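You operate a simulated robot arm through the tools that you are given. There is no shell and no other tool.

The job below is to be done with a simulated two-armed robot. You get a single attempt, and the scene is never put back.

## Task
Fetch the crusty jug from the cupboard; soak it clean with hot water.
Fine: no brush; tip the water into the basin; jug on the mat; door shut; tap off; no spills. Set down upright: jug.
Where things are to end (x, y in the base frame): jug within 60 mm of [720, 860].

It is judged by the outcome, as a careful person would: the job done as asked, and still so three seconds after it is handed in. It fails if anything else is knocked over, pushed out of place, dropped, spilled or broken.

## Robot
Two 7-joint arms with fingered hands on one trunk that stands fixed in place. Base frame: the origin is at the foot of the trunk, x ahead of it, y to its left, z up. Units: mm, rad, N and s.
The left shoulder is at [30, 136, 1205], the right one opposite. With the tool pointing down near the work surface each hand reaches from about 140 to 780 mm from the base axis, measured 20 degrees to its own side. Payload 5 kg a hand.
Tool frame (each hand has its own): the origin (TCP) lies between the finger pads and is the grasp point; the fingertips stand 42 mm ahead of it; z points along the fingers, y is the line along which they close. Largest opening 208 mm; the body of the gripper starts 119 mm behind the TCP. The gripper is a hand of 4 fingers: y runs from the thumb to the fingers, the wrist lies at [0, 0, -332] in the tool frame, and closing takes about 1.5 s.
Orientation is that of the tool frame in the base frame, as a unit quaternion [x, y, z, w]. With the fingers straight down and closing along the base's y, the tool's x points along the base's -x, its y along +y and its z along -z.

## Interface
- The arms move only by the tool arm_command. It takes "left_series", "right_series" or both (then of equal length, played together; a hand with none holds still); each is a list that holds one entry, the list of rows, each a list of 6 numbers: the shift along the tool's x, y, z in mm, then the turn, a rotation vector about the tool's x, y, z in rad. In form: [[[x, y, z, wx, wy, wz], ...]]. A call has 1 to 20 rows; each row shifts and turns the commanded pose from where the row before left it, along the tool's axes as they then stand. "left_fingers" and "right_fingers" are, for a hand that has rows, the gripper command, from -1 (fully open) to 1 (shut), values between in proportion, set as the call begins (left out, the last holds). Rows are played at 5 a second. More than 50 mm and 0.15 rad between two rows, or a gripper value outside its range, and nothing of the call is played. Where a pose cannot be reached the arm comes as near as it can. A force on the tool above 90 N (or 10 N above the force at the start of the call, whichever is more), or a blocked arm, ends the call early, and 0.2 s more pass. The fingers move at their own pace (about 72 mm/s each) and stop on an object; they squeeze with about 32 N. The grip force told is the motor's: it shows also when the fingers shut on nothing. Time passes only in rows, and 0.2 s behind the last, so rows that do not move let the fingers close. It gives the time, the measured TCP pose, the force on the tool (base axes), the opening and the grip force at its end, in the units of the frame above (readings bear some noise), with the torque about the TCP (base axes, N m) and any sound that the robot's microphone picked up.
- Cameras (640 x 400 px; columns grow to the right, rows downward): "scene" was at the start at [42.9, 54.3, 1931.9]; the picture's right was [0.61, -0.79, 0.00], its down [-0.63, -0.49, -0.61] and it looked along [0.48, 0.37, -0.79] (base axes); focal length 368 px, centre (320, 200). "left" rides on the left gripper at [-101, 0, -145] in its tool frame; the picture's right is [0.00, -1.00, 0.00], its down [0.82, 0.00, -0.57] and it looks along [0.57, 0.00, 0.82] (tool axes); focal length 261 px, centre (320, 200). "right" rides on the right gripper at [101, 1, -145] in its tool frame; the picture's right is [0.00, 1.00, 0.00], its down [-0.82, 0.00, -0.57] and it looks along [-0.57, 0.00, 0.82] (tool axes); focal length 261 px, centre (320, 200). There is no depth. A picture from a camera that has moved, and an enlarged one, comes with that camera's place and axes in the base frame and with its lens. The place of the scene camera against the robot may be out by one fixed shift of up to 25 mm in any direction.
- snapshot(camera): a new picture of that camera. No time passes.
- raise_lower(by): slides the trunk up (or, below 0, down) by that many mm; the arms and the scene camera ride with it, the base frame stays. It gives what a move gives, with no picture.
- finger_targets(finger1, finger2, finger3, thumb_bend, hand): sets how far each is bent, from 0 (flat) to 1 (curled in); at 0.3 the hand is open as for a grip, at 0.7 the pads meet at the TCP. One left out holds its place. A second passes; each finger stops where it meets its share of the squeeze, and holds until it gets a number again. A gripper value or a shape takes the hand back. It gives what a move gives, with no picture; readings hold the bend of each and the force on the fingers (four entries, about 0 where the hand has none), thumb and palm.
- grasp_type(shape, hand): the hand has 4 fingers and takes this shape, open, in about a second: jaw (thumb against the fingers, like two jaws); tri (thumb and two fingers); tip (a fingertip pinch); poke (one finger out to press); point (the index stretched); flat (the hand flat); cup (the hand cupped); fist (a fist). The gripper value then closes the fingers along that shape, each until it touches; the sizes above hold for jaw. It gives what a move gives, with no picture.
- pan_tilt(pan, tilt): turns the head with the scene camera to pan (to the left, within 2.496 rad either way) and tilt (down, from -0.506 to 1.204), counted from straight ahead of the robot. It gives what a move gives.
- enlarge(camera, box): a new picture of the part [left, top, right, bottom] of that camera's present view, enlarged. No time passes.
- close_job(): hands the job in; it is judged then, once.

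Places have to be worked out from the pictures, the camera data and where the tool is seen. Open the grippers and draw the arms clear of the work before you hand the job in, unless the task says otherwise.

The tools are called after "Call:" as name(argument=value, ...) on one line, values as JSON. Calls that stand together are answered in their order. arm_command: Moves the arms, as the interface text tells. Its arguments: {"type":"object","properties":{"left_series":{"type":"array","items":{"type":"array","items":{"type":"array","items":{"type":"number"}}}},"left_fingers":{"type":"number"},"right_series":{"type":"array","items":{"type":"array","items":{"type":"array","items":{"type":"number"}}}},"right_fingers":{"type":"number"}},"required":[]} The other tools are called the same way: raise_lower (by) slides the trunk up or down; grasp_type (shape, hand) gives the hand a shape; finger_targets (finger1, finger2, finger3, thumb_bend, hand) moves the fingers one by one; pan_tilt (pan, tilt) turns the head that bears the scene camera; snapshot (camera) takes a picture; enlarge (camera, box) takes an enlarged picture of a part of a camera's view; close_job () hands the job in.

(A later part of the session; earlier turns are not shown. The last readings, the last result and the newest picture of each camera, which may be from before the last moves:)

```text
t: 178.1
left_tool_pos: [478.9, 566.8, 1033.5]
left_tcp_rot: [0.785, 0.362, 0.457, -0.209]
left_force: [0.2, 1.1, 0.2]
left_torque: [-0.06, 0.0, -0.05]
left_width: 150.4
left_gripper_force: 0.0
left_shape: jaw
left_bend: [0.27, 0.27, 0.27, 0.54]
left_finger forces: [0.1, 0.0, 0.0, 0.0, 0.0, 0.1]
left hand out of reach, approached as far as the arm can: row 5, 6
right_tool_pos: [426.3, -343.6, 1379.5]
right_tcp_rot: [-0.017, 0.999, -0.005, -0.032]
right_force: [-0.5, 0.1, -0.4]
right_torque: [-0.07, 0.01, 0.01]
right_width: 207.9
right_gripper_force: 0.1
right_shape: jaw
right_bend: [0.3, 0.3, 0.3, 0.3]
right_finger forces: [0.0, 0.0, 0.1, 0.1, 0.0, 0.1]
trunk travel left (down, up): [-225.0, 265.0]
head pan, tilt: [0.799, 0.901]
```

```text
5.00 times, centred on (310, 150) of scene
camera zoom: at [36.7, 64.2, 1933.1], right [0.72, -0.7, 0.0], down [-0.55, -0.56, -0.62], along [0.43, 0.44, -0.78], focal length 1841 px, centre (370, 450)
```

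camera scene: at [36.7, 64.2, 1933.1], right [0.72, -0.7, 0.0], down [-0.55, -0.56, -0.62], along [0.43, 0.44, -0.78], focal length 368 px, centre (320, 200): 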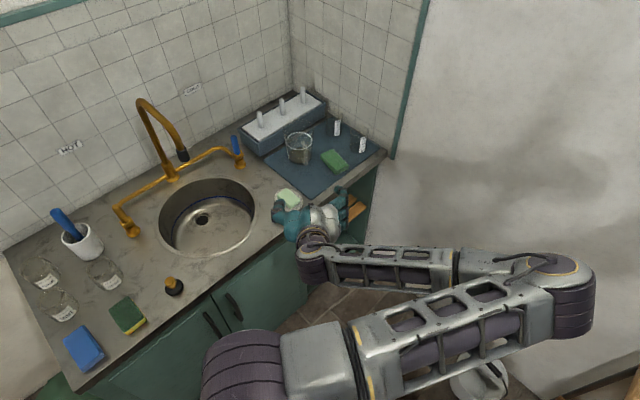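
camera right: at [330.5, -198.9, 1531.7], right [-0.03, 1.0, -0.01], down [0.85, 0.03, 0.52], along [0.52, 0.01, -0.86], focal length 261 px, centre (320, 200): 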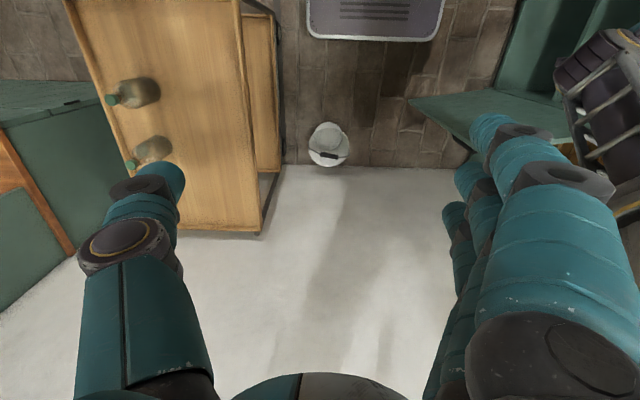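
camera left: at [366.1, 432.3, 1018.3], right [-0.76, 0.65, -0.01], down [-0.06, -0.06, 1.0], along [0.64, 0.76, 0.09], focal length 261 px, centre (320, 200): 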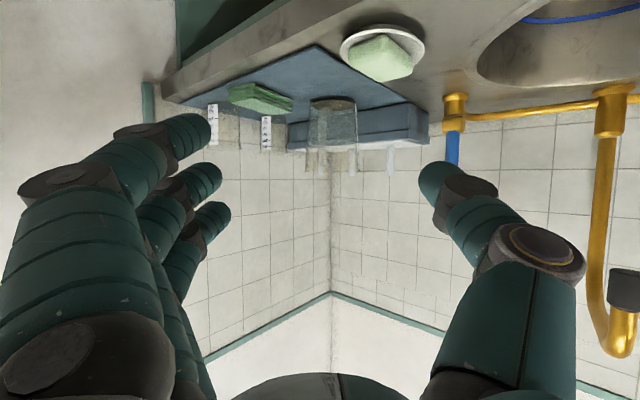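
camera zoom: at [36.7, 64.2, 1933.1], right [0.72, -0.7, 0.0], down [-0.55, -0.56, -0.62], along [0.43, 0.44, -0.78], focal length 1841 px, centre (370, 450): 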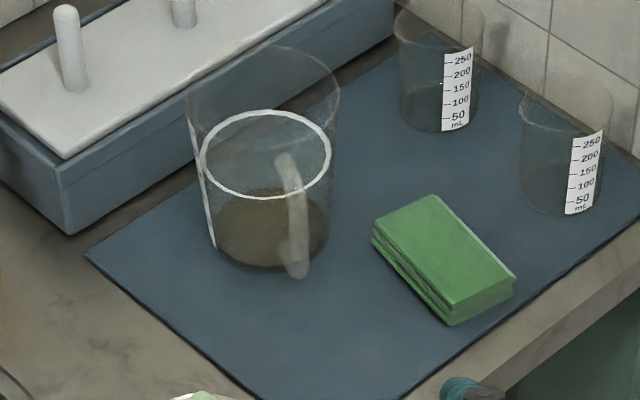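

The walls are clear; an olive-brown disc still shows at the bottom – either residue or sediment. I'll let it soak a while longer and compare.

Call:
arm_command(left_series=[[[0, 0, 0, 0, 0, 0], [0, 0, 0, 0, 0, 0], [0, 0, 0, 0, 0, 0], [0, 0, 0, 0, 0, 0], [0, 0, 0, 0, 0, 0], [0, 0, 0, 0, 0, 0], [0, 0, 0, 0, 0, 0], [0, 0, 0, 0, 0, 0], [0, 0, 0, 0, 0, 0], [0, 0, 0, 0, 0, 0], [0, 0, 0, 0, 0, 0], [0, 0, 0, 0, 0, 0], [0, 0, 0, 0, 0, 0], [0, 0, 0, 0, 0, 0], [0, 0, 0, 0, 0, 0], [0, 0, 0, 0, 0, 0], [0, 0, 0, 0, 0, 0], [0, 0, 0, 0, 0, 0], [0, 0, 0, 0, 0, 0], [0, 0, 0, 0, 0, 0]]])

Call:
arm_command(left_series=[[[0, 0, 0, 0, 0, 0], [0, 0, 0, 0, 0, 0], [0, 0, 0, 0, 0, 0], [0, 0, 0, 0, 0, 0], [0, 0, 0, 0, 0, 0], [0, 0, 0, 0, 0, 0], [0, 0, 0, 0, 0, 0], [0, 0, 0, 0, 0, 0], [0, 0, 0, 0, 0, 0], [0, 0, 0, 0, 0, 0], [0, 0, 0, 0, 0, 0], [0, 0, 0, 0, 0, 0], [0, 0, 0, 0, 0, 0], [0, 0, 0, 0, 0, 0], [0, 0, 0, 0, 0, 0], [0, 0, 0, 0, 0, 0], [0, 0, 0, 0, 0, 0], [0, 0, 0, 0, 0, 0], [0, 0, 0, 0, 0, 0], [0, 0, 0, 0, 0, 0]]])

Call:
enlarge(camera="left", box=[270, 60, 400, 180])

Call:
enlarge(camera="scene", box=[260, 110, 360, 190])

```text
t: 182.2
left_tool_pos: [479.6, 566.7, 1036.4]
left_tcp_rot: [0.784, 0.363, 0.457, -0.21]
left_force: [0.2, -0.6, 0.0]
left_torque: [-0.03, 0.01, 0.0]
left_width: 150.4
left_gripper_force: 0.1
left_shape: jaw
left_bend: [0.27, 0.27, 0.27, 0.54]
left_finger forces: [0.0, 0.0, 0.1, 0.1, 0.1, 0.1]
right_tool_pos: [425.4, -344.2, 1379.5]
right_tcp_rot: [-0.016, 0.999, -0.005, -0.032]
right_force: [0.6, 0.9, -0.3]
right_torque: [0.02, 0.01, 0.0]
right_width: 207.7
right_gripper_force: 0.1
right_shape: jaw
right_bend: [0.3, 0.3, 0.3, 0.3]
right_finger forces: [0.0, 0.1, 0.1, 0.0, 0.1, 0.0]
trunk travel left (down, up): [-225.0, 265.0]
head pan, tilt: [0.799, 0.901]
```

```text
t: 186.4
left_tool_pos: [479.5, 567.3, 1036.3]
left_tcp_rot: [0.784, 0.363, 0.457, -0.21]
left_force: [0.3, -0.1, 0.4]
left_torque: [-0.01, 0.01, -0.02]
left_width: 150.6
left_gripper_force: 0.1
left_shape: jaw
left_bend: [0.27, 0.27, 0.27, 0.54]
left_finger forces: [0.1, 0.0, 0.1, 0.0, 0.1, 0.0]
right_tool_pos: [426.7, -344.4, 1379.4]
right_tcp_rot: [-0.016, 0.999, -0.004, -0.032]
right_force: [-0.4, 0.7, -0.2]
right_torque: [0.01, 0.01, -0.01]
right_width: 208.0
right_gripper_force: 0.0
right_shape: jaw
right_bend: [0.3, 0.3, 0.3, 0.3]
right_finger forces: [0.0, 0.0, 0.0, 0.0, 0.0, 0.0]
trunk travel left (down, up): [-225.0, 265.0]
head pan, tilt: [0.799, 0.901]
```

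```text
3.33 times, centred on (335, 120) of left
camera zoom: at [365.6, 431.7, 1018.7], right [-0.76, 0.65, -0.01], down [-0.06, -0.07, 1.0], along [0.64, 0.76, 0.09], focal length 869 px, centre (270, 467)
```

zoom: 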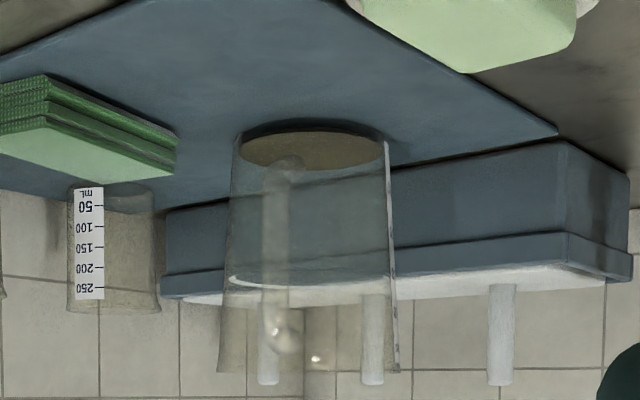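

```text
5.00 times, centred on (310, 150) of scene
camera zoom: at [36.5, 62.6, 1933.2], right [0.72, -0.7, 0.0], down [-0.55, -0.56, -0.62], along [0.43, 0.45, -0.78], focal length 1841 px, centre (370, 450)
```

zoom: 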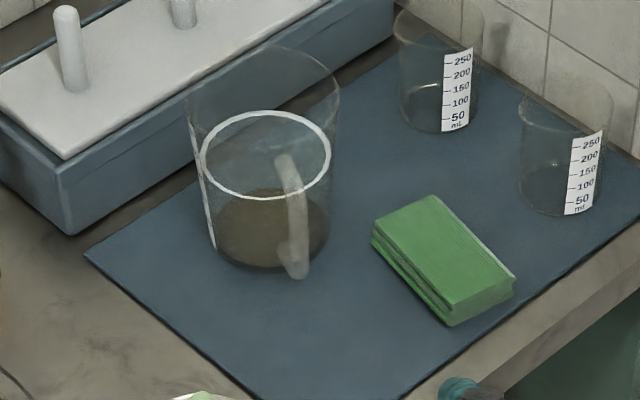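

No further change, so the soak has done what it will. I'll go fetch the jug: advance to just before it.

Call:
arm_command(left_series=[[[9.4, -4.3, 37.2, 0, 0, 0], [9.4, -4.3, 37.2, 0, 0, 0], [9.4, -4.3, 37.2, 0, 0, 0], [9.4, -4.3, 37.2, 0, 0, 0], [9.4, -4.3, 37.2, 0, 0, 0]]])

Call:
snapshot(camera="left")

```text
t: 187.7
left_tool_pos: [583.0, 720.9, 983.7]
left_tcp_rot: [0.785, 0.363, 0.457, -0.21]
left_force: [0.6, 0.4, -0.9]
left_torque: [0.0, 0.0, 0.05]
left_width: 150.4
left_gripper_force: 0.0
left_shape: jaw
left_bend: [0.27, 0.27, 0.27, 0.54]
left_finger forces: [0.1, 0.0, 0.1, 0.0, 0.1, 0.1]
right_tool_pos: [425.7, -343.1, 1378.7]
right_tcp_rot: [-0.017, 0.999, -0.005, -0.033]
right_force: [0.6, 1.1, -0.7]
right_torque: [-0.12, 0.01, 0.03]
right_width: 208.0
right_gripper_force: 0.1
right_shape: jaw
right_bend: [0.3, 0.3, 0.3, 0.3]
right_finger forces: [0.1, 0.0, 0.0, 0.0, 0.1, 0.1]
trunk travel left (down, up): [-225.0, 265.0]
head pan, tilt: [0.799, 0.901]
```

```text
taken
camera left: at [469.7, 585.7, 967.1], right [-0.76, 0.65, -0.01], down [-0.06, -0.06, 1.0], along [0.64, 0.76, 0.09], focal length 261 px, centre (320, 200)
```

left: 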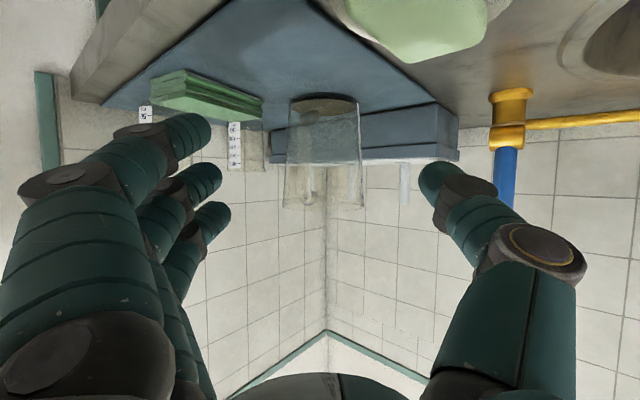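

Lined up. I'll advance around the jug.

Call:
arm_command(left_series=[[[20, -0.7, 35.2, 0, 0, 0], [20, -0.7, 35.2, 0, 0, 0], [20, -0.7, 35.2, 0, 0, 0], [20, -0.7, 35.2, 0, 0, 0]]])

Call:
snapshot(camera="left")

```text
t: 188.7
left_tool_pos: [688.6, 845.7, 981.8]
left_tcp_rot: [0.785, 0.363, 0.456, -0.21]
left_force: [-0.5, 0.0, 0.2]
left_torque: [0.04, -0.07, -0.03]
left_width: 150.5
left_gripper_force: 0.1
left_shape: jaw
left_bend: [0.27, 0.27, 0.27, 0.54]
left_finger forces: [0.1, 0.0, 0.0, 0.0, 0.0, 0.1]
right_tool_pos: [427.0, -342.9, 1380.5]
right_tcp_rot: [-0.018, 0.999, -0.006, -0.032]
right_force: [0.2, 0.9, 1.0]
right_torque: [-0.1, 0.06, -0.02]
right_width: 208.1
right_gripper_force: 0.0
right_shape: jaw
right_bend: [0.3, 0.3, 0.3, 0.3]
right_finger forces: [0.0, 0.0, 0.0, 0.1, 0.0, 0.0]
trunk travel left (down, up): [-225.0, 265.0]
head pan, tilt: [0.799, 0.901]
```

```text
taken
camera left: at [575.1, 710.3, 964.9], right [-0.76, 0.65, -0.01], down [-0.06, -0.06, 1.0], along [0.64, 0.76, 0.09], focal length 261 px, centre (320, 200)
```

left: 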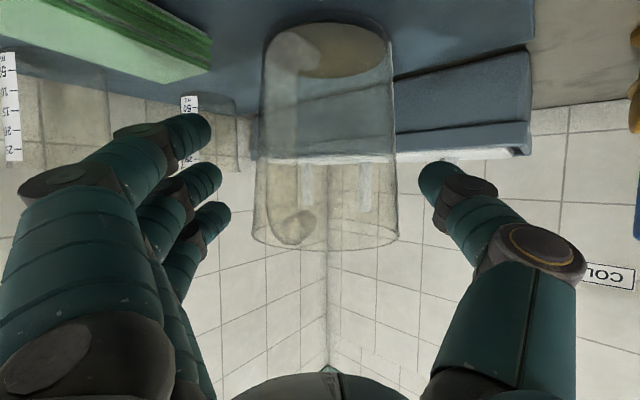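

The jug is a few mm toward the thumb; I'll correct, lower to grip height and close.

Call:
arm_command(left_series=[[[-16.5, -5, 9.4, 0, 0, 0], [0, 0, 0, 0, 0, 0]]])

Call:
arm_command(left_series=[[[0, 0, 0, 0, 0, 0], [0, 0, 0, 0, 0, 0], [0, 0, 0, 0, 0, 0], [0, 0, 0, 0, 0, 0], [0, 0, 0, 0, 0, 0]]], left_fingers=1)

Call:
arm_command(left_series=[[[8.7, 0, -4.9, 0, 0, 0], [17.4, 0, -9.9, 0, 0, 0], [17.4, 0, -9.9, 0, 0, 0], [0, 0, 0, 0, 0, 0]]])

Call:
snapshot(camera="left")

```text
t: 189.2
left_tool_pos: [684.1, 849.0, 965.1]
left_tcp_rot: [0.784, 0.363, 0.457, -0.21]
left_force: [0.1, -0.8, 0.3]
left_torque: [0.01, 0.01, 0.01]
left_width: 150.7
left_gripper_force: 0.1
left_shape: jaw
left_bend: [0.27, 0.27, 0.27, 0.54]
left_finger forces: [0.0, 0.0, 0.0, 0.0, 0.1, 0.0]
right_tool_pos: [425.3, -344.7, 1379.5]
right_tcp_rot: [-0.016, 0.999, -0.004, -0.032]
right_force: [-1.2, -0.3, -0.3]
right_torque: [0.13, -0.04, -0.02]
right_width: 207.7
right_gripper_force: 0.1
right_shape: jaw
right_bend: [0.3, 0.3, 0.3, 0.3]
right_finger forces: [0.0, 0.0, 0.1, 0.0, 0.1, 0.0]
trunk travel left (down, up): [-225.0, 265.0]
head pan, tilt: [0.799, 0.901]
```

```text
t: 190.4
left_tool_pos: [685.3, 848.3, 965.6]
left_tcp_rot: [0.785, 0.363, 0.457, -0.209]
left_force: [0.4, 0.9, -0.7]
left_torque: [-0.08, -0.01, -0.15]
left_width: 96.5
left_gripper_force: 32.0
left_shape: jaw
left_bend: [0.73, 0.73, 0.73, 0.7]
left_finger forces: [9.4, 9.4, 9.6, 0.0, 28.6, 0.0]
right_tool_pos: [426.1, -345.1, 1379.6]
right_tcp_rot: [-0.017, 0.999, -0.005, -0.032]
right_force: [-1.1, -0.4, 0.8]
right_torque: [-0.01, 0.0, 0.01]
right_width: 208.1
right_gripper_force: 0.0
right_shape: jaw
right_bend: [0.3, 0.3, 0.3, 0.3]
right_finger forces: [0.1, 0.0, 0.0, 0.0, 0.0, 0.1]
trunk travel left (down, up): [-225.0, 265.0]
head pan, tilt: [0.799, 0.901]
```

```text
t: 191.4
left_tool_pos: [682.2, 850.7, 1014.0]
left_tcp_rot: [0.785, 0.363, 0.456, -0.21]
left_force: [0.5, 0.2, -12.1]
left_torque: [-0.19, 0.23, 0.0]
left_width: 96.4
left_gripper_force: 31.9
left_shape: jaw
left_bend: [0.73, 0.73, 0.73, 0.7]
left_finger forces: [9.3, 9.6, 10.0, 0.1, 29.5, 0.0]
right_tool_pos: [426.2, -343.2, 1379.9]
right_tcp_rot: [-0.018, 0.999, -0.006, -0.032]
right_force: [0.3, 0.6, 0.6]
right_torque: [-0.04, 0.05, 0.0]
right_width: 207.9
right_gripper_force: 0.1
right_shape: jaw
right_bend: [0.3, 0.3, 0.3, 0.3]
right_finger forces: [0.0, 0.0, 0.0, 0.0, 0.1, 0.0]
trunk travel left (down, up): [-225.0, 265.0]
head pan, tilt: [0.799, 0.901]
```

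```text
taken
camera left: at [568.2, 714.9, 997.4], right [-0.76, 0.65, -0.01], down [-0.06, -0.06, 1.0], along [0.64, 0.76, 0.09], focal length 261 px, centre (320, 200)
```

left: 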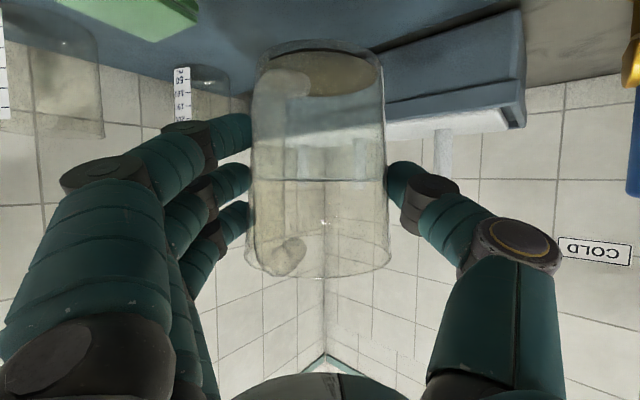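

The jug is lifted (12 N, water steady). I'll carry it back gently and turn it to face the basin.

Call:
arm_command(left_series=[[[-11.8, 0, -20.9, 0, 0, 0], [-11.8, 0, -20.9, 0, 0, 0], [-11.8, 0, -20.9, 0, 0, 0], [-11.8, 0, -20.9, 0, 0, 0], [-11.8, 0, -20.9, 0, 0, 0], [-12.8, -3.8, -22.6, 0, 0, 0], [-12.8, -3.8, -22.6, 0, 0, 0], [-12.8, -3.8, -22.6, 0, 0, 0], [-12.8, -3.8, -22.6, 0, 0, 0], [-12.8, -3.8, -22.6, 0, 0, 0], [-12.8, -3.8, -22.6, 0, 0, 0], [-12.8, -3.8, -22.6, 0, 0, 0]]])

Call:
arm_command(left_series=[[[0, 0, 0, 0.0866, 0, -0.0498], [0, 0, 0, 0.0866, 0, -0.0498], [0, 0, 0, 0.0866, 0, -0.0498], [0, 0, 0, 0.0866, 0, -0.0498], [0, 0, 0, 0.0866, 0, -0.0498], [0, 0, 0, 0.0866, 0, -0.0498], [0, 0, 0, 0.0866, 0, -0.0498], [0, 0, 0, 0.0866, 0, -0.0498], [0, 0, 0, 0, 0, 0]]])

Call:
snapshot(camera="left")

```text
t: 194.1
left_tool_pos: [467.5, 637.3, 1011.3]
left_tcp_rot: [0.784, 0.363, 0.457, -0.21]
left_force: [0.1, -0.2, -11.8]
left_torque: [-0.24, 0.27, 0.04]
left_width: 96.4
left_gripper_force: 32.6
left_shape: jaw
left_bend: [0.73, 0.73, 0.73, 0.7]
left_finger forces: [9.3, 9.7, 10.0, 0.0, 29.6, 0.0]
right_tool_pos: [426.6, -345.4, 1378.9]
right_tcp_rot: [-0.017, 0.999, -0.005, -0.032]
right_force: [-0.3, -0.2, 0.0]
right_torque: [0.08, 0.0, 0.02]
right_width: 207.9
right_gripper_force: 0.0
right_shape: jaw
right_bend: [0.3, 0.3, 0.3, 0.3]
right_finger forces: [0.1, 0.0, 0.1, 0.0, 0.1, 0.0]
trunk travel left (down, up): [-225.0, 265.0]
head pan, tilt: [0.799, 0.901]
```

```text
t: 196.1
left_tool_pos: [460.3, 643.7, 1010.3]
left_tcp_rot: [0.587, 0.636, 0.339, -0.368]
left_force: [-3.4, -0.4, -17.0]
left_torque: [0.03, 0.01, -0.24]
left_width: 95.6
left_gripper_force: 31.5
left_shape: jaw
left_bend: [0.73, 0.73, 0.73, 0.7]
left_finger forces: [9.6, 9.9, 10.7, 0.0, 32.3, 0.0]
left hand out of reach, approached as far as the arm can: row 8
right_tool_pos: [425.0, -343.0, 1378.0]
right_tcp_rot: [-0.017, 0.999, -0.005, -0.032]
right_force: [-0.6, 1.3, -1.0]
right_torque: [-0.06, -0.01, 0.01]
right_width: 207.9
right_gripper_force: 0.0
right_shape: jaw
right_bend: [0.3, 0.3, 0.3, 0.3]
right_finger forces: [0.0, 0.0, 0.1, 0.0, 0.0, 0.0]
trunk travel left (down, up): [-225.0, 265.0]
head pan, tilt: [0.799, 0.901]
```

```text
taken
camera left: at [474.9, 467.8, 995.2], right [-1.0, -0.08, 0.0], down [0.0, -0.08, 1.0], along [-0.08, 0.99, 0.08], focal length 261 px, centre (320, 200)
```

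left: 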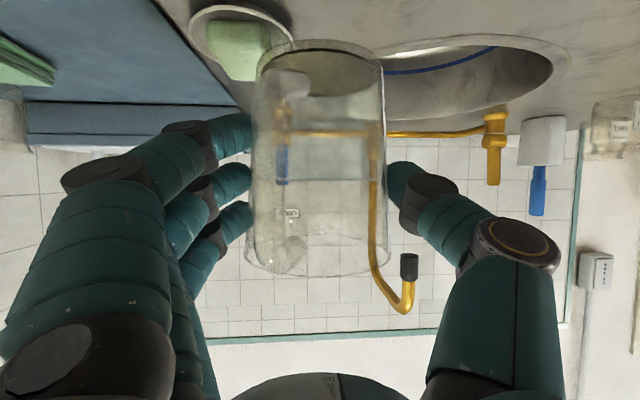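

A limit was brushed at the end of the turn; I'll check that the jug is steady and nothing spilled.

Call:
arm_command(left_series=[[[0, 0, 0, 0, 0, 0], [0, 0, 0, 0, 0, 0]]])

Call:
snapshot(camera="scene")

Call:
enlarge(camera="left", box=[230, 20, 410, 300])

```text
t: 196.7
left_tool_pos: [460.8, 644.8, 1013.8]
left_tcp_rot: [0.587, 0.636, 0.341, -0.368]
left_force: [-0.7, -0.8, -11.6]
left_torque: [-0.35, 0.02, 0.0]
left_width: 95.4
left_gripper_force: 32.1
left_shape: jaw
left_bend: [0.73, 0.73, 0.73, 0.7]
left_finger forces: [9.7, 10.1, 11.0, 0.0, 31.6, 0.0]
right_tool_pos: [425.5, -343.1, 1380.4]
right_tcp_rot: [-0.017, 0.999, -0.005, -0.032]
right_force: [-0.4, -0.6, 0.0]
right_torque: [0.03, -0.01, 0.03]
right_width: 207.8
right_gripper_force: 0.0
right_shape: jaw
right_bend: [0.3, 0.3, 0.3, 0.3]
right_finger forces: [0.0, 0.0, 0.0, 0.0, 0.0, 0.1]
trunk travel left (down, up): [-225.0, 265.0]
head pan, tilt: [0.799, 0.901]
```

```text
taken
camera scene: at [36.9, 63.5, 1933.2], right [0.72, -0.7, 0.0], down [-0.55, -0.56, -0.62], along [0.43, 0.45, -0.78], focal length 368 px, centre (320, 200)
```

scene: 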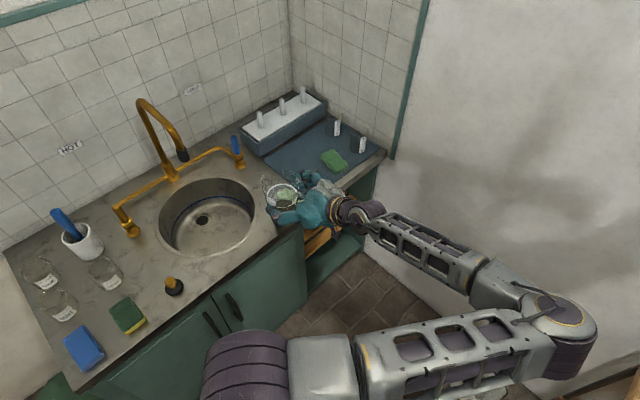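

```text
1.43 times, centred on (320, 160) of left
camera zoom: at [474.9, 468.2, 997.7], right [-1.0, -0.08, -0.01], down [0.0, -0.09, 1.0], along [-0.08, 0.99, 0.09], focal length 372 px, centre (320, 257)
```

zoom: 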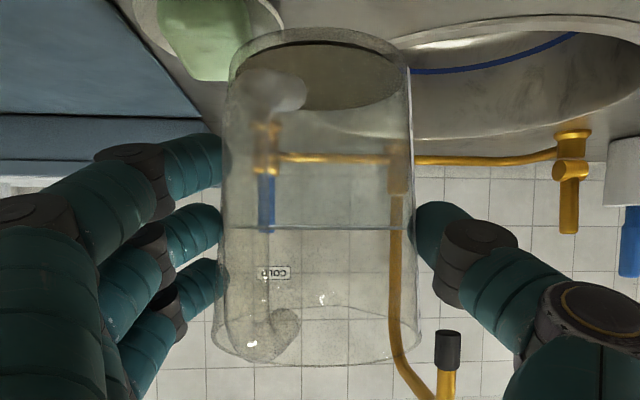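

Load steady at 11.6 N, no spill. I'll bring the jug over the basin at about (315,875,1005).

Call:
arm_command(left_series=[[[11.2, -12.7, 21.3, 0, 0, 0], [11.2, -12.7, 21.3, 0, 0, 0], [11.2, -12.7, 21.3, 0, 0, 0], [11.2, -12.7, 21.3, 0, 0, 0], [11.2, -12.7, 21.3, 0, 0, 0], [11.2, -12.7, 21.3, 0, 0, 0], [11.2, -12.7, 21.3, 0, 0, 0], [11.2, -12.7, 21.3, 0, 0, 0], [11.2, -12.7, 21.3, 0, 0, 0], [11.2, -12.7, 21.3, 0, 0, 0]]])

Call:
snapshot(camera="left")

Call:
enlarge(camera="scene", box=[100, 80, 320, 270])

```text
t: 198.8
left_tool_pos: [311.4, 869.9, 1001.8]
left_tcp_rot: [0.583, 0.64, 0.339, -0.368]
left_force: [1.6, -0.3, -13.1]
left_torque: [-0.28, 0.04, 0.03]
left_width: 95.1
left_gripper_force: 32.1
left_shape: jaw
left_bend: [0.73, 0.73, 0.72, 0.7]
left_finger forces: [9.3, 9.7, 10.7, 0.1, 30.0, 0.1]
right_tool_pos: [425.2, -342.0, 1380.2]
right_tcp_rot: [-0.017, 0.999, -0.006, -0.031]
right_force: [-0.9, -0.3, 0.4]
right_torque: [-0.08, -0.12, -0.02]
right_width: 207.8
right_gripper_force: 0.0
right_shape: jaw
right_bend: [0.3, 0.3, 0.3, 0.3]
right_finger forces: [0.1, 0.1, 0.0, 0.0, 0.0, 0.0]
trunk travel left (down, up): [-225.0, 265.0]
head pan, tilt: [0.799, 0.901]
```

```text
taken
camera left: at [327.2, 694.6, 986.4], right [-1.0, -0.09, -0.01], down [0.0, -0.09, 1.0], along [-0.09, 0.99, 0.09], focal length 261 px, centre (320, 200)
```

left: 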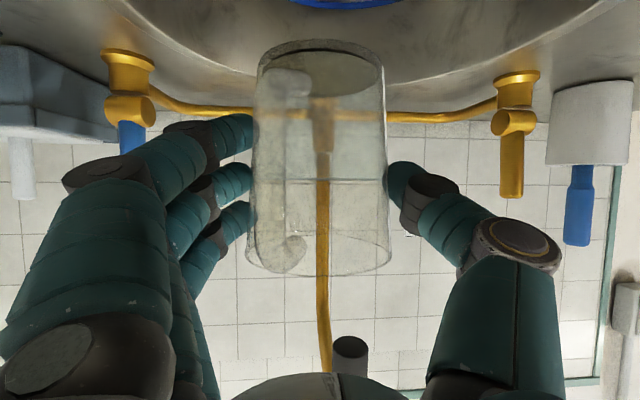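

```text
2.11 times, centred on (210, 175) of scene
camera zoom: at [36.0, 65.9, 1933.1], right [0.72, -0.7, 0.0], down [-0.55, -0.56, -0.62], along [0.43, 0.44, -0.78], focal length 775 px, centre (552, 253)
```

zoom: 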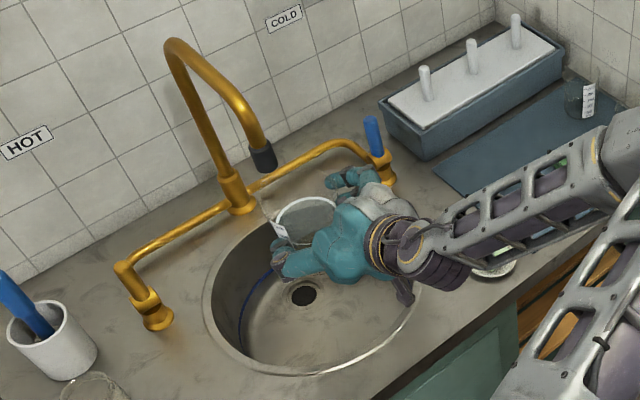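

The jug is above the basin. I'll begin rolling the wrist so it tips toward −x, 0.6 rad first, and check.

Call:
arm_command(left_series=[[[0, 0, 0, 0, 0, -0.1], [0, 0, 0, 0, 0, -0.1], [0, 0, 0, 0, 0, -0.1], [0, 0, 0, 0, 0, -0.1], [0, 0, 0, 0, 0, -0.1], [0, 0, 0, 0, 0, -0.1]]])

Call:
snapshot(camera="left")

Call:
enlarge(camera="scene", box=[100, 80, 320, 270])

```text
t: 200.2
left_tool_pos: [310.8, 870.4, 1004.1]
left_tcp_rot: [0.366, 0.784, 0.433, -0.252]
left_force: [0.5, -0.2, -12.3]
left_torque: [-0.29, 0.07, -0.01]
left_width: 94.9
left_gripper_force: 32.2
left_shape: jaw
left_bend: [0.73, 0.73, 0.73, 0.7]
left_finger forces: [8.0, 8.4, 9.4, 0.0, 32.8, 0.1]
right_tool_pos: [425.3, -343.3, 1378.7]
right_tcp_rot: [-0.017, 0.999, -0.004, -0.032]
right_force: [1.0, 0.3, 0.3]
right_torque: [-0.01, -0.03, 0.0]
right_width: 207.9
right_gripper_force: 0.0
right_shape: jaw
right_bend: [0.3, 0.3, 0.3, 0.3]
right_finger forces: [0.1, 0.0, 0.0, 0.1, 0.0, 0.0]
trunk travel left (down, up): [-225.0, 265.0]
head pan, tilt: [0.799, 0.901]
```

```text
taken
camera left: at [384.1, 709.7, 1004.3], right [-0.79, -0.36, -0.5], down [-0.45, -0.2, 0.87], along [-0.41, 0.91, 0.0], focal length 261 px, centre (320, 200)
```

left: 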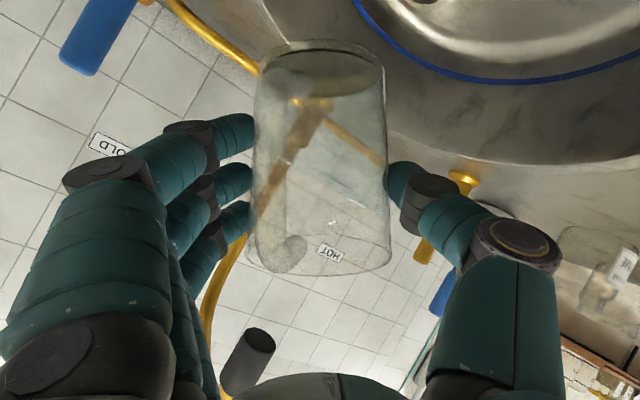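

```text
2.11 times, centred on (210, 175) of scene
camera zoom: at [36.5, 64.5, 1933.1], right [0.72, -0.7, 0.0], down [-0.55, -0.56, -0.62], along [0.43, 0.44, -0.78], focal length 775 px, centre (552, 253)
```

zoom: 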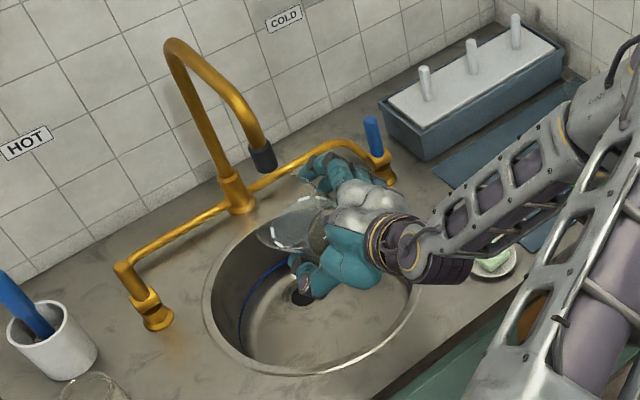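

It tips cleanly (about 30°), mouth over the basin. I'll continue.

Call:
arm_command(left_series=[[[0, 0, 0, 0, 0, -0.1], [0, 0, 0, 0, 0, -0.1], [0, 0, 0, 0, 0, -0.1], [0, 0, 0, 0, 0, -0.08], [0, 0, 0, 0, 0, -0.08], [0, 0, 0, 0, 0, -0.08]]])

Call:
enlarge(camera="scene", box=[100, 80, 320, 270])

Call:
snapshot(camera="left")

```text
t: 201.7
left_tool_pos: [312.2, 873.1, 1004.6]
left_tcp_rot: [0.143, 0.853, 0.485, -0.127]
left_force: [-0.8, -0.3, -11.1]
left_torque: [-0.37, 0.13, 0.0]
left_width: 95.4
left_gripper_force: 32.1
left_shape: jaw
left_bend: [0.73, 0.73, 0.73, 0.7]
left_finger forces: [7.4, 8.1, 9.0, 0.0, 34.8, 0.0]
right_tool_pos: [425.6, -343.6, 1380.5]
right_tcp_rot: [-0.016, 0.999, -0.005, -0.032]
right_force: [0.4, 0.2, 0.4]
right_torque: [-0.05, -0.03, 0.0]
right_width: 207.7
right_gripper_force: 0.0
right_shape: jaw
right_bend: [0.3, 0.3, 0.3, 0.3]
right_finger forces: [0.0, 0.0, 0.0, 0.0, 0.0, 0.0]
trunk travel left (down, up): [-225.0, 265.0]
head pan, tilt: [0.799, 0.901]
```

```text
2.11 times, centred on (210, 175) of scene
camera zoom: at [36.7, 64.3, 1933.1], right [0.72, -0.7, 0.0], down [-0.55, -0.56, -0.62], along [0.43, 0.44, -0.78], focal length 775 px, centre (552, 253)
```

zoom: 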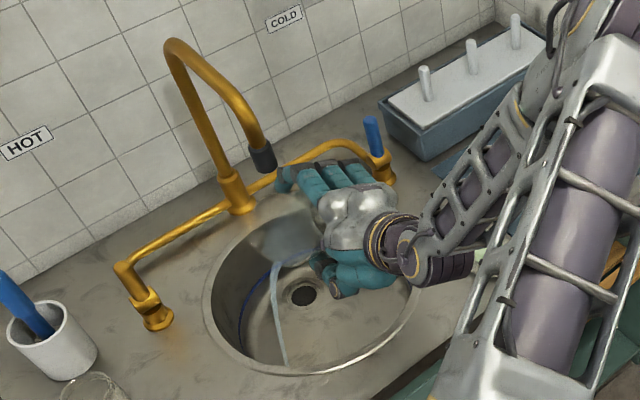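

```text
taken
camera left: at [416.7, 733.9, 1040.4], right [-0.36, -0.49, -0.79], down [-0.72, -0.4, 0.57], along [-0.59, 0.78, -0.21], focal length 261 px, centre (320, 200)
```

left: 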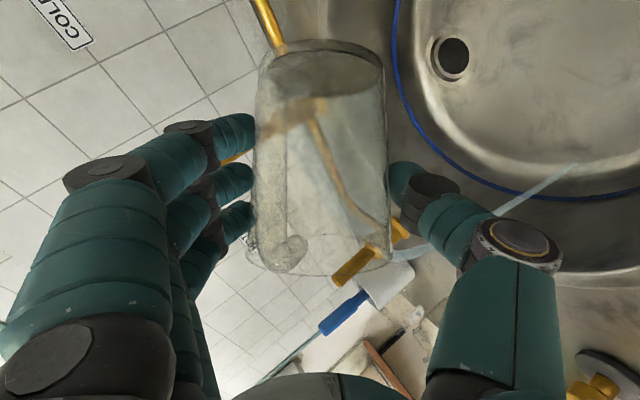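

Water pours from the mouth into the basin (landing about 90 mm from its centre). I'll keep rolling steadily.

Call:
arm_command(left_series=[[[2, 3, 0, 0, 0, -0.07], [2, 3, 0, 0, 0, -0.07], [0, 0, 0, 0, 0, -0.07], [0, 0, 0, 0, 0, -0.07], [0, 0, 0, 0, 0, -0.07], [0, 0, 0, 0, 0, -0.07]]])

Call:
enlarge(camera="scene", box=[100, 80, 320, 270])

Call:
snapshot(camera="left")

```text
t: 203.1
left_tool_pos: [309.5, 874.6, 1010.3]
left_tcp_rot: [-0.037, 0.864, 0.501, -0.024]
left_force: [-0.9, 0.0, -8.1]
left_torque: [-0.31, 0.06, -0.05]
left_width: 95.4
left_gripper_force: 32.2
left_shape: jaw
left_bend: [0.73, 0.73, 0.73, 0.7]
left_finger forces: [7.6, 8.2, 9.2, 0.1, 33.9, 0.1]
right_tool_pos: [425.9, -343.9, 1379.3]
right_tcp_rot: [-0.016, 0.999, -0.005, -0.033]
right_force: [-0.3, 0.3, -0.4]
right_torque: [0.0, -0.01, 0.0]
right_width: 207.9
right_gripper_force: 0.2
right_shape: jaw
right_bend: [0.3, 0.3, 0.3, 0.3]
right_finger forces: [0.1, 0.1, 0.0, 0.0, 0.1, 0.0]
trunk travel left (down, up): [-225.0, 265.0]
head pan, tilt: [0.799, 0.901]
```

```text
2.11 times, centred on (210, 175) of scene
camera zoom: at [36.4, 64.0, 1933.2], right [0.72, -0.7, 0.0], down [-0.55, -0.56, -0.62], along [0.43, 0.44, -0.78], focal length 775 px, centre (552, 253)
```

zoom: 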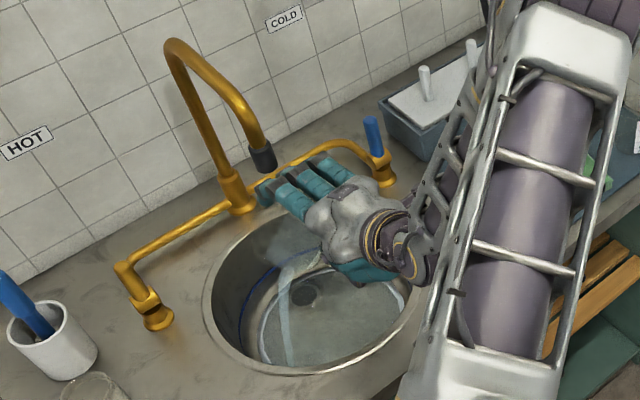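

```text
taken
camera left: at [420.5, 757.9, 1082.4], right [0.05, -0.5, -0.87], down [-0.77, -0.57, 0.28], along [-0.63, 0.66, -0.41], focal length 261 px, centre (320, 200)
```

left: 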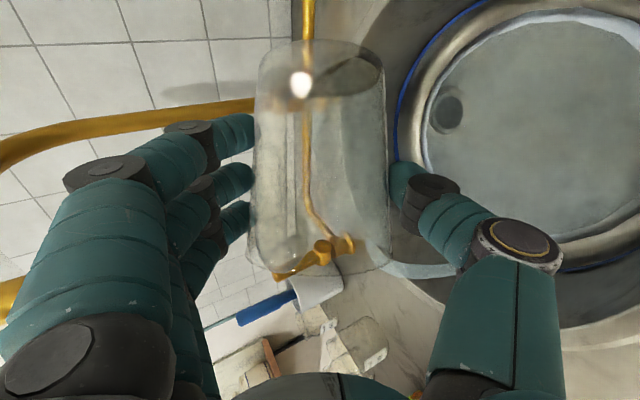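

Load is down to 8 N; all the water lands inside the basin. I'll roll on to empty it.

Call:
arm_command(left_series=[[[0, 0, 0, 0, 0, -0.09], [0, 0, 0, 0, 0, -0.09], [0, 0, 0, 0, 0, -0.09], [0, 0, 0, 0, 0, -0.09], [0, 0, 0, 0, 0, -0.09], [0, 0, 0, 0, 0, -0.09]]])

Call:
enlarge(camera="scene", box=[100, 80, 320, 270])

Call:
snapshot(camera="left")

```text
t: 204.4
left_tool_pos: [309.8, 875.5, 1010.2]
left_tcp_rot: [-0.266, 0.824, 0.488, 0.111]
left_force: [-0.1, 0.8, -6.5]
left_torque: [-0.24, 0.03, 0.0]
left_width: 95.1
left_gripper_force: 31.9
left_shape: jaw
left_bend: [0.73, 0.73, 0.73, 0.7]
left_finger forces: [8.2, 8.7, 9.6, 0.0, 32.4, 0.0]
right_tool_pos: [425.6, -343.8, 1379.3]
right_tcp_rot: [-0.016, 0.999, -0.005, -0.032]
right_force: [0.5, 0.0, 0.6]
right_torque: [0.01, -0.03, 0.01]
right_width: 208.0
right_gripper_force: 0.0
right_shape: jaw
right_bend: [0.3, 0.3, 0.3, 0.3]
right_finger forces: [0.0, 0.0, 0.1, 0.1, 0.0, 0.0]
trunk travel left (down, up): [-225.0, 265.0]
head pan, tilt: [0.799, 0.901]
```

```text
2.11 times, centred on (210, 175) of scene
camera zoom: at [36.3, 63.8, 1933.2], right [0.72, -0.7, 0.0], down [-0.55, -0.56, -0.62], along [0.43, 0.44, -0.78], focal length 775 px, centre (552, 253)
```

zoom: 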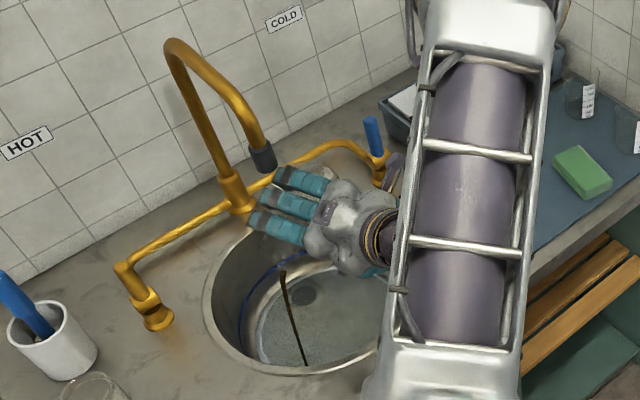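

```text
taken
camera left: at [404.8, 783.6, 1127.2], right [0.55, -0.38, -0.74], down [-0.64, -0.77, -0.08], along [-0.54, 0.52, -0.66], focal length 261 px, centre (320, 200)
```

left: 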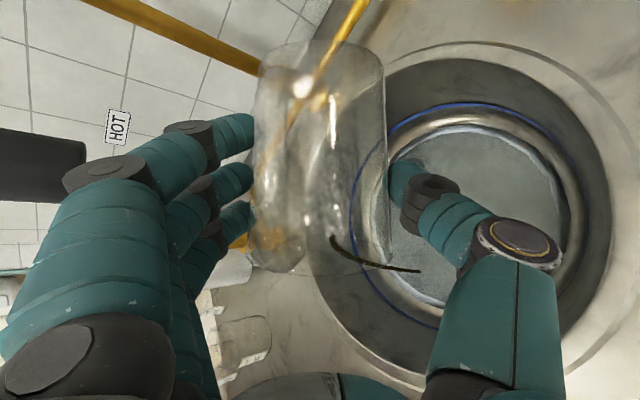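

The last dark dregs are running out into the basin. I'll roll a bit more and hold to let it drain.

Call:
arm_command(left_series=[[[0, 0, 0, 0, 0, -0.09], [0, 0, 0, 0, 0, -0.09], [0, 0, 0, 0, 0, -0.09], [0, 0, 0, 0, 0, -0.09], [0, 0, 0, 0, 0, 0], [0, 0, 0, 0, 0, 0], [0, 0, 0, 0, 0, 0], [0, 0, 0, 0, 0, 0], [0, 0, 0, 0, 0, 0], [0, 0, 0, 0, 0, 0]]])

Call:
enlarge(camera="scene", box=[100, 80, 320, 270])

Call:
snapshot(camera="left")

```text
t: 206.7
left_tool_pos: [310.3, 874.2, 1010.7]
left_tcp_rot: [-0.409, 0.762, 0.461, 0.197]
left_force: [0.7, -0.5, -6.2]
left_torque: [-0.23, 0.02, 0.04]
left_width: 95.1
left_gripper_force: 32.2
left_shape: jaw
left_bend: [0.73, 0.73, 0.73, 0.7]
left_finger forces: [8.1, 8.7, 10.0, 0.0, 31.7, 0.0]
right_tool_pos: [425.9, -344.4, 1379.9]
right_tcp_rot: [-0.016, 0.999, -0.005, -0.032]
right_force: [-0.3, 0.8, 0.6]
right_torque: [-0.03, 0.01, -0.01]
right_width: 208.0
right_gripper_force: 0.0
right_shape: jaw
right_bend: [0.3, 0.3, 0.3, 0.3]
right_finger forces: [0.0, 0.1, 0.0, 0.0, 0.0, 0.0]
trunk travel left (down, up): [-225.0, 265.0]
head pan, tilt: [0.799, 0.901]
```

```text
2.11 times, centred on (210, 175) of scene
camera zoom: at [36.6, 63.5, 1933.2], right [0.72, -0.7, 0.0], down [-0.55, -0.56, -0.62], along [0.43, 0.45, -0.78], focal length 775 px, centre (552, 253)
```

zoom: 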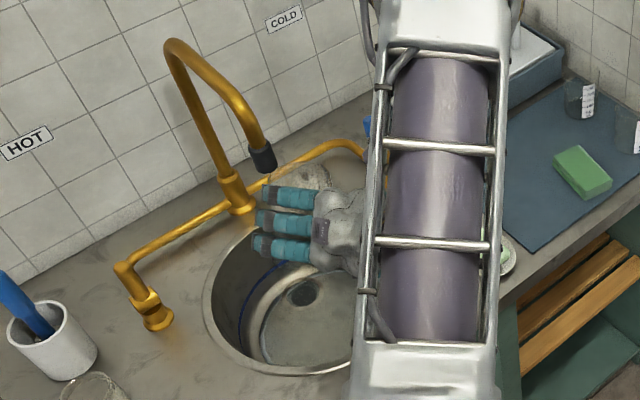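

```text
taken
camera left: at [380.7, 794.1, 1150.6], right [0.81, -0.24, -0.54], down [-0.43, -0.86, -0.27], along [-0.4, 0.45, -0.8], focal length 261 px, centre (320, 200)
```

left: 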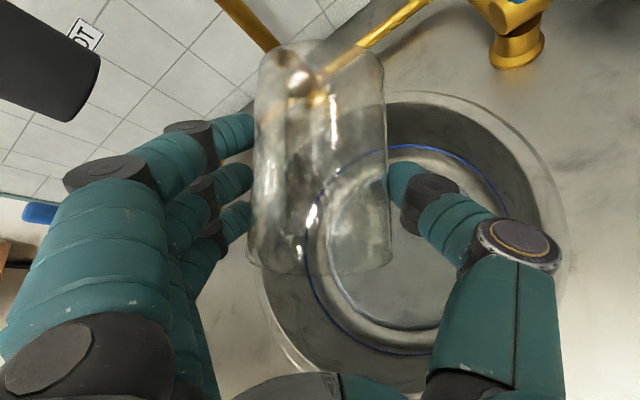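

The jug is empty (6.2 N) and clear. I'll roll it back upright.

Call:
arm_command(left_series=[[[0, 0, 0, 0, 0, 0.123], [0, 0, 0, 0, 0, 0.123], [0, 0, 0, 0, 0, 0.123], [0, 0, 0, 0, 0, 0.123], [0, 0, 0, 0, 0, 0.123], [0, 0, 0, 0, 0, 0.123], [0, 0, 0, 0, 0, 0.123], [0, 0, 0, 0, 0, 0.123], [0, 0, 0, 0, 0, 0.123], [0, 0, 0, 0, 0, 0.123], [0, 0, 0, 0, 0, 0.123], [0, 0, 0, 0, 0, 0.123], [0, 0, 0, 0, 0, 0.123], [0, 0, 0, 0, 0, 0.123], [0, 0, 0, 0, 0, 0.123], [0, 0, 0, 0, 0, 0.123], [0, 0, 0, 0, 0, 0.123], [0, 0, 0, 0, 0, 0.123], [0, 0, 0, 0, 0, 0.123], [0, 0, 0, 0, 0, 0.123]]])

Call:
snapshot(camera="left")

Call:
snapshot(camera="scene")

```text
t: 210.8
left_tool_pos: [310.2, 874.2, 1011.0]
left_tcp_rot: [0.582, 0.64, 0.338, -0.37]
left_force: [-0.4, -0.4, -5.9]
left_torque: [-0.2, 0.01, 0.0]
left_width: 95.2
left_gripper_force: 32.3
left_shape: jaw
left_bend: [0.73, 0.73, 0.73, 0.7]
left_finger forces: [9.5, 9.6, 10.5, 0.0, 30.5, 0.0]
right_tool_pos: [426.5, -343.6, 1380.5]
right_tcp_rot: [-0.017, 0.999, -0.005, -0.033]
right_force: [0.9, 0.9, -0.1]
right_torque: [0.01, 0.0, -0.01]
right_width: 207.7
right_gripper_force: 0.1
right_shape: jaw
right_bend: [0.3, 0.3, 0.3, 0.3]
right_finger forces: [0.0, 0.0, 0.0, 0.1, 0.0, 0.0]
trunk travel left (down, up): [-225.0, 265.0]
head pan, tilt: [0.799, 0.901]
```

```text
taken
camera left: at [326.7, 698.1, 994.5], right [-1.0, -0.09, -0.01], down [0.0, -0.09, 1.0], along [-0.09, 0.99, 0.09], focal length 261 px, centre (320, 200)
```

left: 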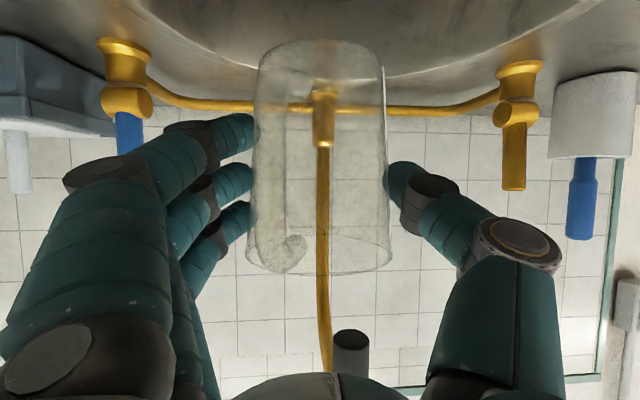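

```text
taken
camera scene: at [37.0, 63.3, 1933.2], right [0.72, -0.7, 0.0], down [-0.55, -0.56, -0.62], along [0.43, 0.45, -0.78], focal length 368 px, centre (320, 200)
```

scene: 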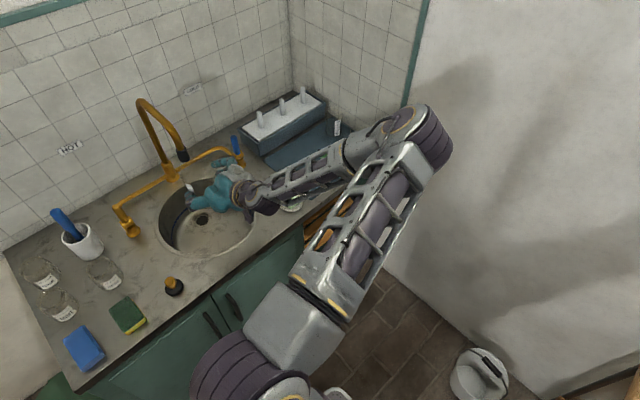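

The jug is upright, empty and clean. I'll carry it back in front of the counter and turn to the mat heading.

Call:
arm_command(left_series=[[[-15.1, 16.2, -26.3, 0, 0, 0], [-15.1, 16.2, -26.3, 0, 0, 0], [-15.1, 16.2, -26.3, 0, 0, 0], [-15.1, 16.2, -26.3, 0, 0, 0], [-15.1, 16.2, -26.3, 0, 0, 0], [-15.1, 16.2, -26.3, 0, 0, 0], [-15.1, 16.2, -26.3, 0, 0, 0], [-15.1, 16.2, -26.3, 0, 0, 0]]])

Call:
arm_command(left_series=[[[0, 0, 0, -0.0866, 0, 0.0498], [0, 0, 0, -0.0866, 0, 0.0498], [0, 0, 0, -0.0866, 0, 0.0498], [0, 0, 0, -0.0866, 0, 0.0498], [0, 0, 0, -0.0866, 0, 0.0498], [0, 0, 0, -0.0866, 0, 0.0498], [0, 0, 0, -0.0866, 0, 0.0498], [0, 0, 0, -0.0866, 0, 0.0498]]])

Call:
snapshot(camera="left")

```text
t: 212.7
left_tool_pos: [457.8, 644.7, 1012.0]
left_tcp_rot: [0.58, 0.641, 0.337, -0.372]
left_force: [-1.1, 0.0, -5.7]
left_torque: [-0.16, -0.05, -0.11]
left_width: 95.2
left_gripper_force: 32.2
left_shape: jaw
left_bend: [0.73, 0.73, 0.73, 0.7]
left_finger forces: [9.4, 9.6, 10.5, 0.0, 30.5, 0.0]
right_tool_pos: [427.0, -346.3, 1379.8]
right_tcp_rot: [-0.017, 0.999, -0.004, -0.033]
right_force: [0.9, -0.5, -0.4]
right_torque: [0.11, 0.1, -0.01]
right_width: 207.8
right_gripper_force: 0.0
right_shape: jaw
right_bend: [0.3, 0.3, 0.3, 0.3]
right_finger forces: [0.0, 0.1, 0.0, 0.0, 0.0, 0.0]
trunk travel left (down, up): [-225.0, 265.0]
head pan, tilt: [0.799, 0.901]
```

```text
t: 214.4
left_tool_pos: [462.0, 645.7, 1011.1]
left_tcp_rot: [0.786, 0.362, 0.456, -0.208]
left_force: [-0.4, -0.5, -6.5]
left_torque: [-0.12, 0.11, -0.04]
left_width: 95.1
left_gripper_force: 32.1
left_shape: jaw
left_bend: [0.73, 0.73, 0.73, 0.7]
left_finger forces: [8.5, 9.1, 11.0, 0.0, 29.5, 0.0]
right_tool_pos: [425.7, -343.5, 1378.7]
right_tcp_rot: [-0.017, 0.999, -0.005, -0.032]
right_force: [-0.2, -0.2, 0.5]
right_torque: [-0.11, -0.01, -0.03]
right_width: 207.9
right_gripper_force: 0.1
right_shape: jaw
right_bend: [0.3, 0.3, 0.3, 0.3]
right_finger forces: [0.1, 0.0, 0.0, 0.1, 0.1, 0.0]
trunk travel left (down, up): [-225.0, 265.0]
head pan, tilt: [0.799, 0.901]
```

```text
taken
camera left: at [347.9, 510.6, 995.2], right [-0.76, 0.65, -0.01], down [-0.06, -0.06, 1.0], along [0.65, 0.76, 0.09], focal length 261 px, centre (320, 200)
```

left: 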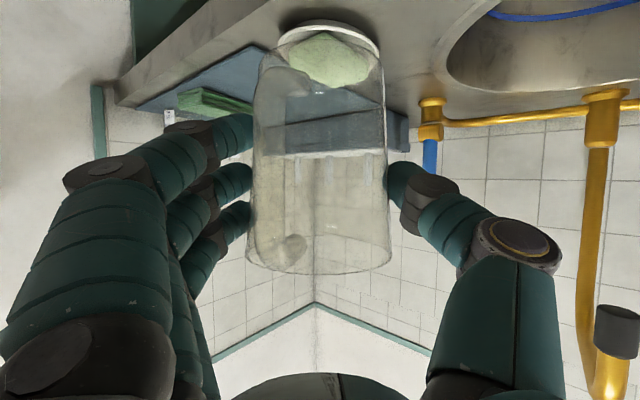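

I'll raise a little to clear the soap, then carry the jug to the mat.

Call:
arm_command(left_series=[[[13, 0, -7.4, 0, 0, 0], [17.4, 0, -9.9, 0, 0, 0], [14.8, 4, 26.1, 0, 0, 0], [14.8, 4, 26.1, 0, 0, 0], [14.8, 4, 26.1, 0, 0, 0], [14.8, 4, 26.1, 0, 0, 0], [14.8, 4, 26.1, 0, 0, 0], [14.8, 4, 26.1, 0, 0, 0], [14.8, 4, 26.1, 0, 0, 0], [14.8, 4, 26.1, 0, 0, 0], [14.8, 4, 26.1, 0, 0, 0], [14.8, 4, 26.1, 0, 0, 0], [0, 0, 0, 0, 0, 0]]])

Call:
snapshot(camera="left")

```text
t: 217.2
left_tool_pos: [685.1, 846.5, 1042.8]
left_tcp_rot: [0.785, 0.362, 0.457, -0.21]
left_force: [-0.4, -1.5, -5.7]
left_torque: [-0.12, 0.17, 0.05]
left_width: 95.0
left_gripper_force: 31.6
left_shape: jaw
left_bend: [0.73, 0.73, 0.73, 0.7]
left_finger forces: [8.3, 9.1, 10.9, 0.1, 29.5, 0.0]
right_tool_pos: [426.2, -345.4, 1379.3]
right_tcp_rot: [-0.016, 0.999, -0.005, -0.032]
right_force: [0.1, -0.6, 0.4]
right_torque: [0.07, -0.06, 0.0]
right_width: 207.9
right_gripper_force: 0.0
right_shape: jaw
right_bend: [0.3, 0.3, 0.3, 0.3]
right_finger forces: [0.0, 0.0, 0.1, 0.1, 0.1, 0.0]
trunk travel left (down, up): [-225.0, 265.0]
head pan, tilt: [0.799, 0.901]
```

```text
taken
camera left: at [571.9, 711.8, 1026.8], right [-0.76, 0.65, -0.01], down [-0.06, -0.07, 1.0], along [0.64, 0.76, 0.09], focal length 261 px, centre (320, 200)
```

left: 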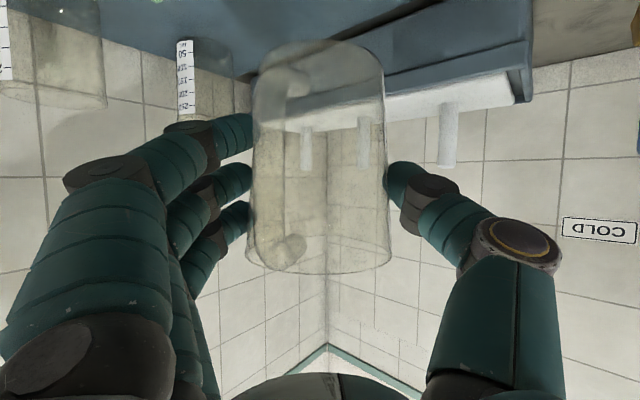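

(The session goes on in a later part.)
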